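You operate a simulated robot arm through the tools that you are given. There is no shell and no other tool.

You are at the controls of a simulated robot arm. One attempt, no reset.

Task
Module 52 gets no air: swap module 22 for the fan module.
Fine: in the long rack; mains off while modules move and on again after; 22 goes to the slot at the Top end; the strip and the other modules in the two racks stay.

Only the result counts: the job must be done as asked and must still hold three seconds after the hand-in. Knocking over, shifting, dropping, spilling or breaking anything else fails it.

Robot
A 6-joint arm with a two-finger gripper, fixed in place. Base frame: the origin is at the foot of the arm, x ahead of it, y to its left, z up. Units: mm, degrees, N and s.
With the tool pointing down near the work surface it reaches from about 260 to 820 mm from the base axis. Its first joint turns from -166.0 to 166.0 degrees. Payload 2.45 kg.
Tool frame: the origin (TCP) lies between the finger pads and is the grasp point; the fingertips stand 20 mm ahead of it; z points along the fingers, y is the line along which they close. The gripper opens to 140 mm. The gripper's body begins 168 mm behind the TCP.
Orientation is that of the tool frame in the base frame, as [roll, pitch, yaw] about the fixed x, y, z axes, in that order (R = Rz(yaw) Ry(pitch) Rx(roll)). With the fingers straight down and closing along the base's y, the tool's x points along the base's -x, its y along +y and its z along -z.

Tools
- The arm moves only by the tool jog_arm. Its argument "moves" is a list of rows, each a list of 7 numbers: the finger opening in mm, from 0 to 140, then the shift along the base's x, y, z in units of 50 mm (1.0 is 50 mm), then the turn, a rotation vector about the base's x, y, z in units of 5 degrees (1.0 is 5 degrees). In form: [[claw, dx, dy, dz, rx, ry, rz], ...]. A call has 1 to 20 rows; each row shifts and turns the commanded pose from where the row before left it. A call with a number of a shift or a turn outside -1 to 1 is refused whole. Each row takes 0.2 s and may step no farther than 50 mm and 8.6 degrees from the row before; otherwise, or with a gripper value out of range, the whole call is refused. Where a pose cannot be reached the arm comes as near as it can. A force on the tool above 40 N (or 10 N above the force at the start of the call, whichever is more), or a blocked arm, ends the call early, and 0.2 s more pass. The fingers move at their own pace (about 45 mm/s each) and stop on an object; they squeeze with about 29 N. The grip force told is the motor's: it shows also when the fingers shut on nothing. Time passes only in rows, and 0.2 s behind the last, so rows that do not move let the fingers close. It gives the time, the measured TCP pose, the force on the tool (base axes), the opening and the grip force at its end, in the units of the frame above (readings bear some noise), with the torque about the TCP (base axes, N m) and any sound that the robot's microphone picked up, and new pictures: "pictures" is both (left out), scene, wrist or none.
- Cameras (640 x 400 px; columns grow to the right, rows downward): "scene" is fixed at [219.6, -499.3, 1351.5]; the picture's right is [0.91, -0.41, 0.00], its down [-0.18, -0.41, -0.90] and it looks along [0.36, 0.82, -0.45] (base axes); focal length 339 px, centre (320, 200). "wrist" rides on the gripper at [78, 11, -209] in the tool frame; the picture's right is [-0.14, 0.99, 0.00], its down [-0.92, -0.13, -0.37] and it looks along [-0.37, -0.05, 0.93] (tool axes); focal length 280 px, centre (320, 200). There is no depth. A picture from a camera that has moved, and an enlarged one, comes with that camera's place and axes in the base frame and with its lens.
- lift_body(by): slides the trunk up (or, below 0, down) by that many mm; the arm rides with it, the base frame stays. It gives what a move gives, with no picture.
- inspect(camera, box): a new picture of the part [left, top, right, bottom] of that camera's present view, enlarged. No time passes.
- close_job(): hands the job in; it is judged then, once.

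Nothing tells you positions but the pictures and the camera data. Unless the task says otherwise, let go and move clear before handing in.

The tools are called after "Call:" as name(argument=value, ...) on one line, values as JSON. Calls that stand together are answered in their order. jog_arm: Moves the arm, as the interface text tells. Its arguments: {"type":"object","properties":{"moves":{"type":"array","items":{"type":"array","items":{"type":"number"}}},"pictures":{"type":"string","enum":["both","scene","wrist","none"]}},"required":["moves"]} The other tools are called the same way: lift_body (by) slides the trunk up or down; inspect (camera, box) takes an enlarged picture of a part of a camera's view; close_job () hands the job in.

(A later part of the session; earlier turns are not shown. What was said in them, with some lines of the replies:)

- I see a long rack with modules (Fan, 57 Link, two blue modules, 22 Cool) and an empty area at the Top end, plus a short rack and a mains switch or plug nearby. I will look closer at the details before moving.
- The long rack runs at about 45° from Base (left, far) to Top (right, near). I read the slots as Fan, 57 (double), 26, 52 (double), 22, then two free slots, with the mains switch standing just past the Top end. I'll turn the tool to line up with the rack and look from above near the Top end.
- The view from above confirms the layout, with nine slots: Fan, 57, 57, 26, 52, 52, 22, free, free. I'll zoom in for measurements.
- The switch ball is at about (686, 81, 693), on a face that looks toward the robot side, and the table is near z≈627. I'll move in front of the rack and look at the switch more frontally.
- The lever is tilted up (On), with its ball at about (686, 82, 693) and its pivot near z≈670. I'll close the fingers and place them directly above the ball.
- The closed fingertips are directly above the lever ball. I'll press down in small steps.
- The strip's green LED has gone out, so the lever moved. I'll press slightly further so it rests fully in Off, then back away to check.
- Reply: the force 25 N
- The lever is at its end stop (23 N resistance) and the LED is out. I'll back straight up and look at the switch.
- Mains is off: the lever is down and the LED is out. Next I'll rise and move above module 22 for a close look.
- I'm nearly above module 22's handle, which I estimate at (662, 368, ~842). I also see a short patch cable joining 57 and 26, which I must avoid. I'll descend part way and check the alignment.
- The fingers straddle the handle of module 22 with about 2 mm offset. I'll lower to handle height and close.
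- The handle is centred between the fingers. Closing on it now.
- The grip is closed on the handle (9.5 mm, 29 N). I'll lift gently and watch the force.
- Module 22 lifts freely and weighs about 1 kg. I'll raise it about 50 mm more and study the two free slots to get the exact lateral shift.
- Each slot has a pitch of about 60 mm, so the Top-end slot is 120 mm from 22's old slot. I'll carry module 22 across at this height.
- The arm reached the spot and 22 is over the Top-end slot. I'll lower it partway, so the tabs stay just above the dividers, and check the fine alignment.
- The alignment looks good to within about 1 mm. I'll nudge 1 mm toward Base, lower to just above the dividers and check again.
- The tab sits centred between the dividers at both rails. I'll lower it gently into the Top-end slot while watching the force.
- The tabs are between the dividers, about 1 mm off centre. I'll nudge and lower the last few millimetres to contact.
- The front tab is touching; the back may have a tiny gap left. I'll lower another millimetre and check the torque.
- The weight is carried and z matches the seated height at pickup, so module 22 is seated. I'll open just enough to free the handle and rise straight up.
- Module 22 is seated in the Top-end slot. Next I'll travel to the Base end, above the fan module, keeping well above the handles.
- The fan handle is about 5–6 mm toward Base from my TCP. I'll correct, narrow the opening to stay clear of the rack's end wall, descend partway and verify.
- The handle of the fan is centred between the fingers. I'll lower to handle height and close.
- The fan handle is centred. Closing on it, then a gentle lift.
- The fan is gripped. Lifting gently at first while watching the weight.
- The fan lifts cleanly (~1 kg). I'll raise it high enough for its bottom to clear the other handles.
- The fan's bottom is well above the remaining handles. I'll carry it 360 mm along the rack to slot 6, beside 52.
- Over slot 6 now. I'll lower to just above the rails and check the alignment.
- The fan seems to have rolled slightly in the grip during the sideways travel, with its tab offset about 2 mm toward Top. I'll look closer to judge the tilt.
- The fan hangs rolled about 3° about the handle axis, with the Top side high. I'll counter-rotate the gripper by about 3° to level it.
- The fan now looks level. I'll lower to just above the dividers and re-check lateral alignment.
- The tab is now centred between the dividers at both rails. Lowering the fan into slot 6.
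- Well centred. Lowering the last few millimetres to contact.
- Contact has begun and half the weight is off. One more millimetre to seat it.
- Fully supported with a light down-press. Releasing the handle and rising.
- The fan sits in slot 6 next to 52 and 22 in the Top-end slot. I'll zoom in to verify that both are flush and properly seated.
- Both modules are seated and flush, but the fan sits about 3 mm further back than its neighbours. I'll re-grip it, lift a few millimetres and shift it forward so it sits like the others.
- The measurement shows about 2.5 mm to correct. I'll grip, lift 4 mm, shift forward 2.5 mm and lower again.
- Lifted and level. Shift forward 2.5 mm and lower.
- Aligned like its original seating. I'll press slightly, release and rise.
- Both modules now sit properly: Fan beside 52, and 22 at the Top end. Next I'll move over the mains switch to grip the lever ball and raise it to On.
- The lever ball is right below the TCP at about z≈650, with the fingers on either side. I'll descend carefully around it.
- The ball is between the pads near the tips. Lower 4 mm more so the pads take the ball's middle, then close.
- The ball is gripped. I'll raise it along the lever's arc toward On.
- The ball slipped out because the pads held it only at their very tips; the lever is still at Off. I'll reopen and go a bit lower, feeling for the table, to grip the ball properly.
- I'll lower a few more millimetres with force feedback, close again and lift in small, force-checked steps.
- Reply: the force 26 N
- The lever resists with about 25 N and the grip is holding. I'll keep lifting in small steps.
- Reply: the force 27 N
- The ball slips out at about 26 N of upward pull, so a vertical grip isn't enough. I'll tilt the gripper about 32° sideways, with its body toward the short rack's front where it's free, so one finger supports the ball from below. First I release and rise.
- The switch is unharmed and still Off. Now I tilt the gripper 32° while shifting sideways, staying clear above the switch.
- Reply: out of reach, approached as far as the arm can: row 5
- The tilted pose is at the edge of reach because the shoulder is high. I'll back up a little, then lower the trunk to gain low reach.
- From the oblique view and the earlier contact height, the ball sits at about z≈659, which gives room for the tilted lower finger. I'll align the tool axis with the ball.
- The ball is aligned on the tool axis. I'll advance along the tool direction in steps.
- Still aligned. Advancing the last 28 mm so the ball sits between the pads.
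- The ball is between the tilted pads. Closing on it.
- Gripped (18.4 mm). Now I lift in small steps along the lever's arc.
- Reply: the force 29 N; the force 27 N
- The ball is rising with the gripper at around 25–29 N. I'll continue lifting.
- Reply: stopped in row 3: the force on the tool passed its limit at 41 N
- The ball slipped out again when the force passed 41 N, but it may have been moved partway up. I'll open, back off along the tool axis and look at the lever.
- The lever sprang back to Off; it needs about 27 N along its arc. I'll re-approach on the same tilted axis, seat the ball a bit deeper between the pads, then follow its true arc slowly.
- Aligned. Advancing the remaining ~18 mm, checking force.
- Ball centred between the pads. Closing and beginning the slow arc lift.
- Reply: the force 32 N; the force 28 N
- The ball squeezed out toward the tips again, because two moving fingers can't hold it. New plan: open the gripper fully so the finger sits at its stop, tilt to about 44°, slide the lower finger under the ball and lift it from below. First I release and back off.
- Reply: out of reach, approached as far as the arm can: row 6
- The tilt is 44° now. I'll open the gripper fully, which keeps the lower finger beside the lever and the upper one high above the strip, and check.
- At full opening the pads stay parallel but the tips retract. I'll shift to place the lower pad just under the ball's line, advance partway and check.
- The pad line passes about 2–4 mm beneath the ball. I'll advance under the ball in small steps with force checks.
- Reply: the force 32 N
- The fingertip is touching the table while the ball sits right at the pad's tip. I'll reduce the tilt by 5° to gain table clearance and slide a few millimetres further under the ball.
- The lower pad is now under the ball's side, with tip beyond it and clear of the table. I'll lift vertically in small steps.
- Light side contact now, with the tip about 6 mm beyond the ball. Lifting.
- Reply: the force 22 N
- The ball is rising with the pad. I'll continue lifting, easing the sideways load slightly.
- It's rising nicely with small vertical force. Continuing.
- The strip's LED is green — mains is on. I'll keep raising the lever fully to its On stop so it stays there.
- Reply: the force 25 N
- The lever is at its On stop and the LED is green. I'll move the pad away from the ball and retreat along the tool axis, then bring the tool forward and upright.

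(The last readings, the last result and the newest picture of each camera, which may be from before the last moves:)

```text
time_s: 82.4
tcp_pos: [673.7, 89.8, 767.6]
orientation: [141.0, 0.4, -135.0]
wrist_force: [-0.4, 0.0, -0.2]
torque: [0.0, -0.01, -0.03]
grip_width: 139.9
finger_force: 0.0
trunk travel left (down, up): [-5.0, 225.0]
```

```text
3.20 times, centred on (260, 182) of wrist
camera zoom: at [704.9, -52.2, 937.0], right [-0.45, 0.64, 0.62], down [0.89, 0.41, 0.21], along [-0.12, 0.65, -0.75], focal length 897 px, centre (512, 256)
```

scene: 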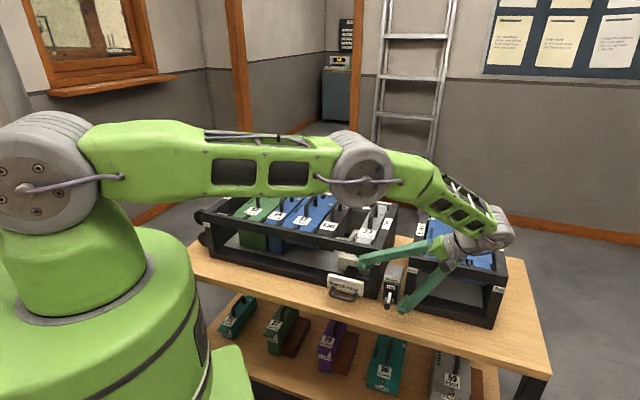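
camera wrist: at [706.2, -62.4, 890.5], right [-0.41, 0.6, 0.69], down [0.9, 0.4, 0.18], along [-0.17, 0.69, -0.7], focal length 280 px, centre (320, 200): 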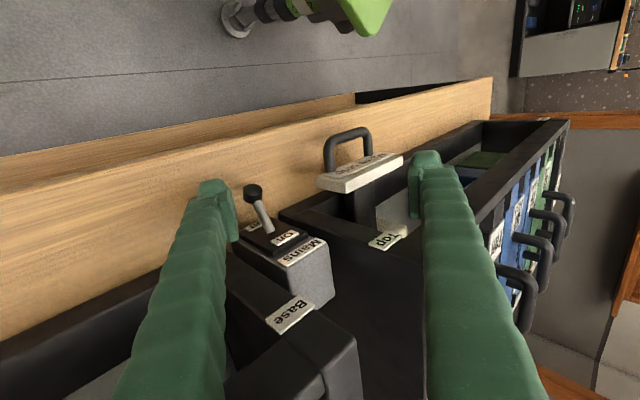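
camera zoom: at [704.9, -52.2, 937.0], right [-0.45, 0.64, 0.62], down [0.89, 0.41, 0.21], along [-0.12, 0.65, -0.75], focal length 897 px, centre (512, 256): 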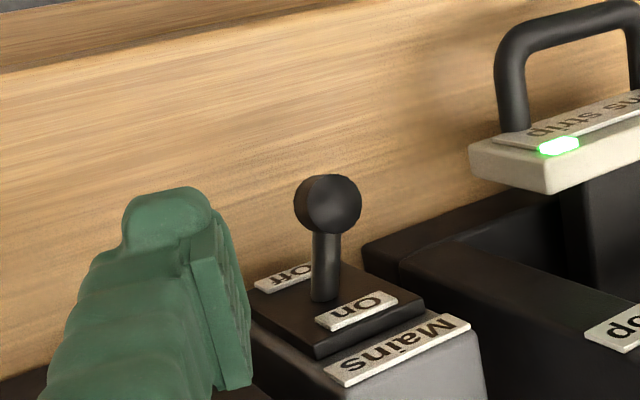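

Mains stays on with the lever up. Now I clear away: back toward the front, then upright and high.

Call:
jog_arm(moves=[[140, -0.65, -0.65, 0.3, 0, 0, 0], [140, -0.65, -0.65, 0.3, 0, 0, 0], [140, -0.65, -0.65, 0.3, 0, 0, 0], [110, 0, 0, 0.7, -0.92, -0.92, 0], [80, 0, 0, 0.7, -0.92, -0.92, 0], [60, 0, 0, 0.7, -0.92, -0.92, 0], [60, 0, 0, 0.5, -0.92, -0.92, 0], [60, 0, 0, 0, -0.92, -0.92, 0], [60, 0, 0, 0, -0.92, -0.92, 0]], pictures="both")

Call:
inspect(camera="scene", box=[190, 160, 410, 308])

Call:
inspect(camera="scene", box=[310, 190, 420, 290])

```text
time_s: 84.4
tcp_pos: [579.4, -8.6, 942.0]
orientation: [-179.8, 0.5, -134.9]
wrist_force: [0.2, -0.1, 0.9]
torque: [0.03, 0.05, 0.02]
grip_width: 60.2
finger_force: 0.1
trunk travel left (down, up): [-5.0, 225.0]
camera wrist: at [513.7, -55.6, 1150.7], right [-0.61, 0.8, 0.0], down [0.74, 0.56, 0.38], along [0.3, 0.23, -0.93], focal length 280 px, centre (320, 200)
```

scene: 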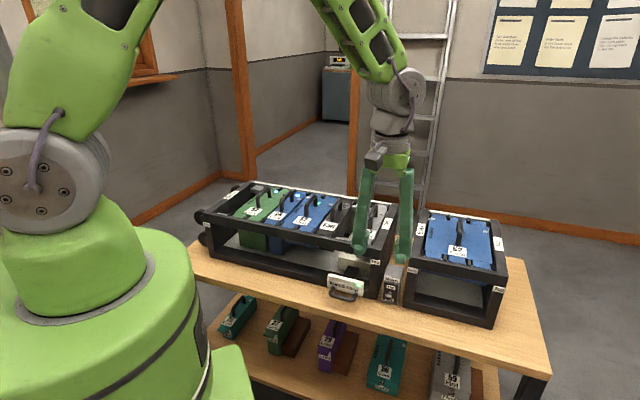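
wrist: 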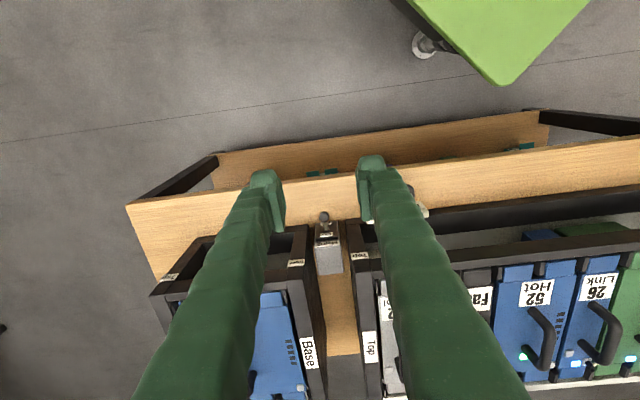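

```text
2.70 times, centred on (300, 234) of scene
camera zoom: at [219.6, -499.3, 1351.5], right [0.91, -0.41, 0.0], down [-0.18, -0.41, -0.9], along [0.36, 0.82, -0.45], focal length 915 px, centre (374, 108)
```

zoom: 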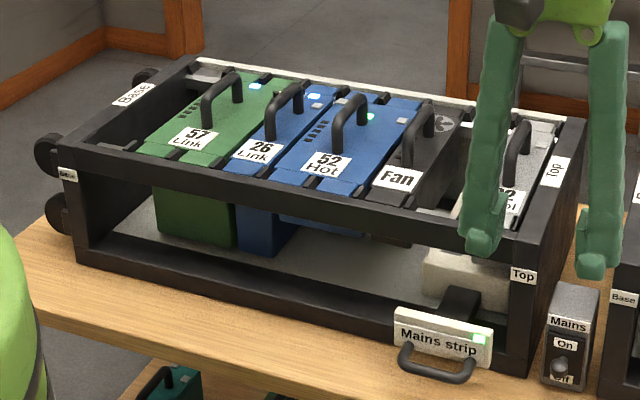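

```text
4.00 times, centred on (365, 240) of scene
camera zoom: at [219.6, -499.3, 1351.5], right [0.91, -0.41, 0.0], down [-0.18, -0.41, -0.9], along [0.36, 0.82, -0.45], focal length 1355 px, centre (140, 40)
```

zoom: 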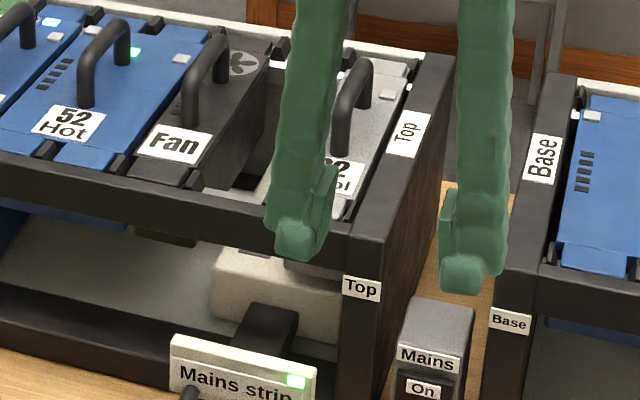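

The LED on module 52 has changed from red to green. I'll move the arm clear and check everything once more.

Call:
jog_arm(moves=[[60, -0.6, -0.3, 0.6, 0, 0, 0], [60, -0.6, -0.3, 0.6, 0, 0, 0], [60, -0.6, -0.3, 0.6, 0, 0, 0], [60, -0.6, -0.3, 0.3, 0, 0, 0], [60, -0.6, -0.3, 0, 0, 0, 0]], pictures="both")

Call:
inspect(camera="scene", box=[190, 160, 410, 308])

Call:
inspect(camera="scene", box=[310, 175, 410, 240])

Call:
inspect(camera="scene", box=[310, 200, 530, 338])

Call:
inspect(camera="scene", box=[200, 170, 320, 250])

```text
time_s: 85.6
tcp_pos: [427.7, -85.6, 1047.8]
orientation: [-179.9, 0.4, -134.9]
wrist_force: [0.1, 0.4, 0.6]
torque: [0.01, -0.01, 0.0]
grip_width: 60.4
finger_force: 0.0
trunk travel left (down, up): [-5.0, 225.0]
camera wrist: at [363.7, -132.9, 1257.1], right [-0.61, 0.8, 0.0], down [0.74, 0.56, 0.38], along [0.3, 0.23, -0.93], focal length 280 px, centre (320, 200)
```

scene: 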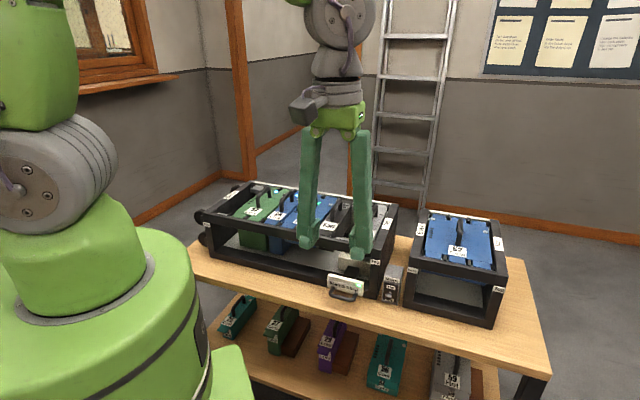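
wrist: 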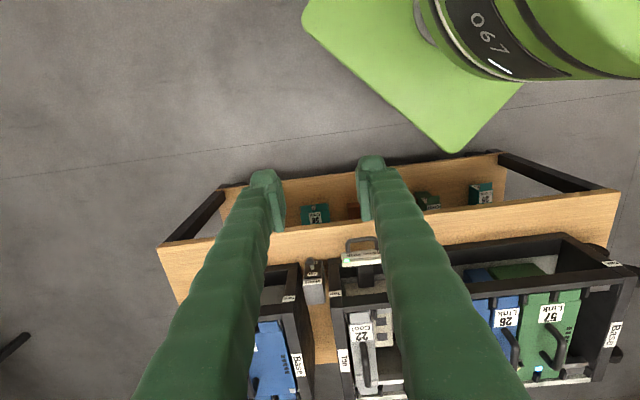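

```text
2.70 times, centred on (300, 234) of scene
camera zoom: at [219.6, -499.3, 1351.5], right [0.91, -0.41, 0.0], down [-0.18, -0.41, -0.9], along [0.36, 0.82, -0.45], focal length 915 px, centre (374, 108)
```

zoom: 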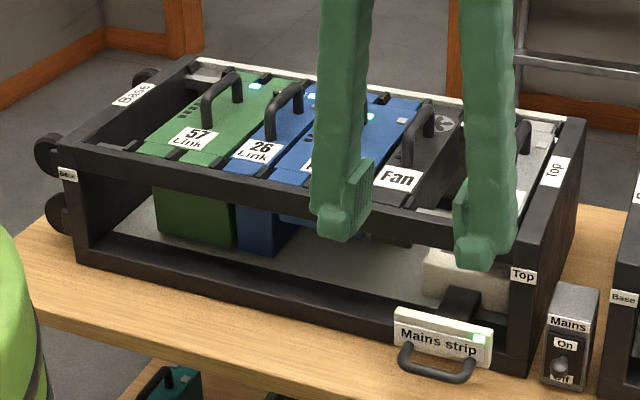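

```text
6.15 times, centred on (360, 208) of scene
camera zoom: at [219.6, -499.3, 1351.5], right [0.91, -0.41, 0.0], down [-0.18, -0.41, -0.9], along [0.36, 0.82, -0.45], focal length 2084 px, centre (74, 154)
```

zoom: 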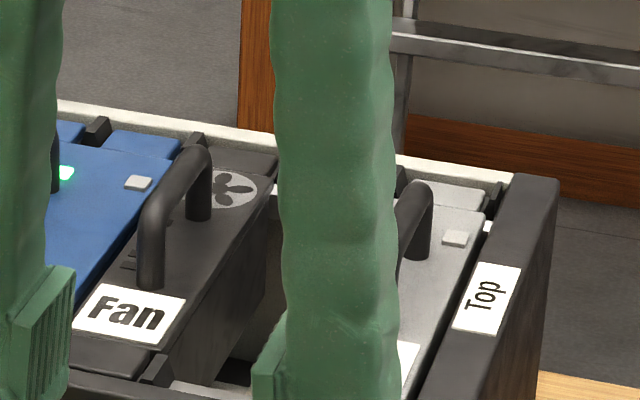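

```text
2.90 times, centred on (420, 269) of scene
camera zoom: at [219.6, -499.3, 1351.5], right [0.91, -0.41, 0.0], down [-0.18, -0.41, -0.9], along [0.36, 0.82, -0.45], focal length 982 px, centre (30, 0)
```

zoom: 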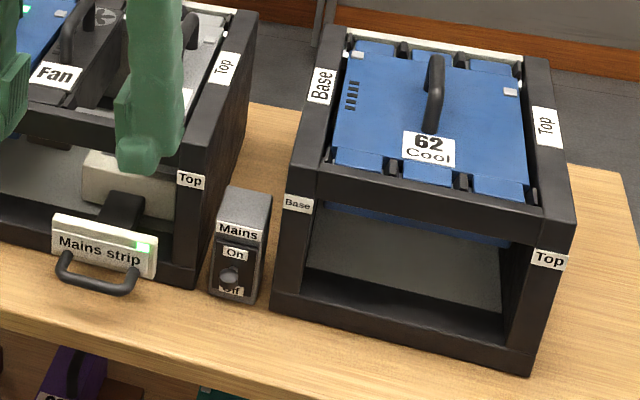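

```text
5.00 times, centred on (260, 210) of scene
camera zoom: at [219.6, -499.3, 1351.5], right [0.91, -0.41, 0.0], down [-0.18, -0.41, -0.9], along [0.36, 0.82, -0.45], focal length 1693 px, centre (620, 150)
```

zoom: 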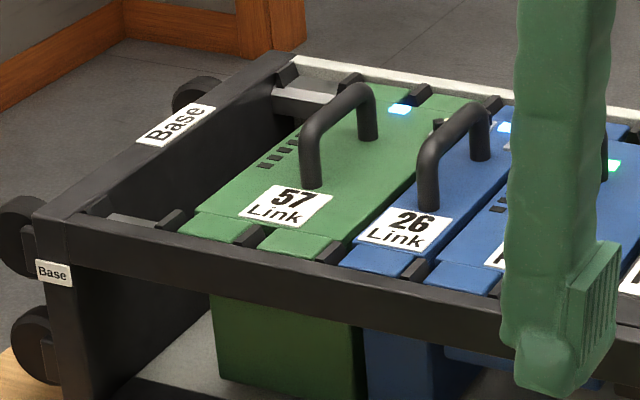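

The fan module now sits beside 52, whose LED has gone green. Module 22 is at the Top end, mains is on with the strip LED green, and the link lights on 57 and 26 are lit. The strip and the short rack haven't moved and the arm is clear, so I'm handing in.

Call:
close_job()

```text
The job is handed in.
```

The swap is done and handed in: the fan module is now in 22's old slot, right beside 52. Module 52's light changed from red to green once power was back.

- **Module 22:** it sits in the slot at the Top end of the long rack, seated like the other modules.
- **Mains:** I switched it off before anything moved and back on afterwards. The lever is up at On, and the strip's light is green.
- **Everything else:** the strip and the other modules in both racks look where they were. The link lights on 57 and 26 are lit.

Getting the lever back to On took several tries. The ball kept slipping out of the gripper, so I pushed it up from below with one finger. During this, one fingertip touched the table lightly. The pictures show nothing shifted.
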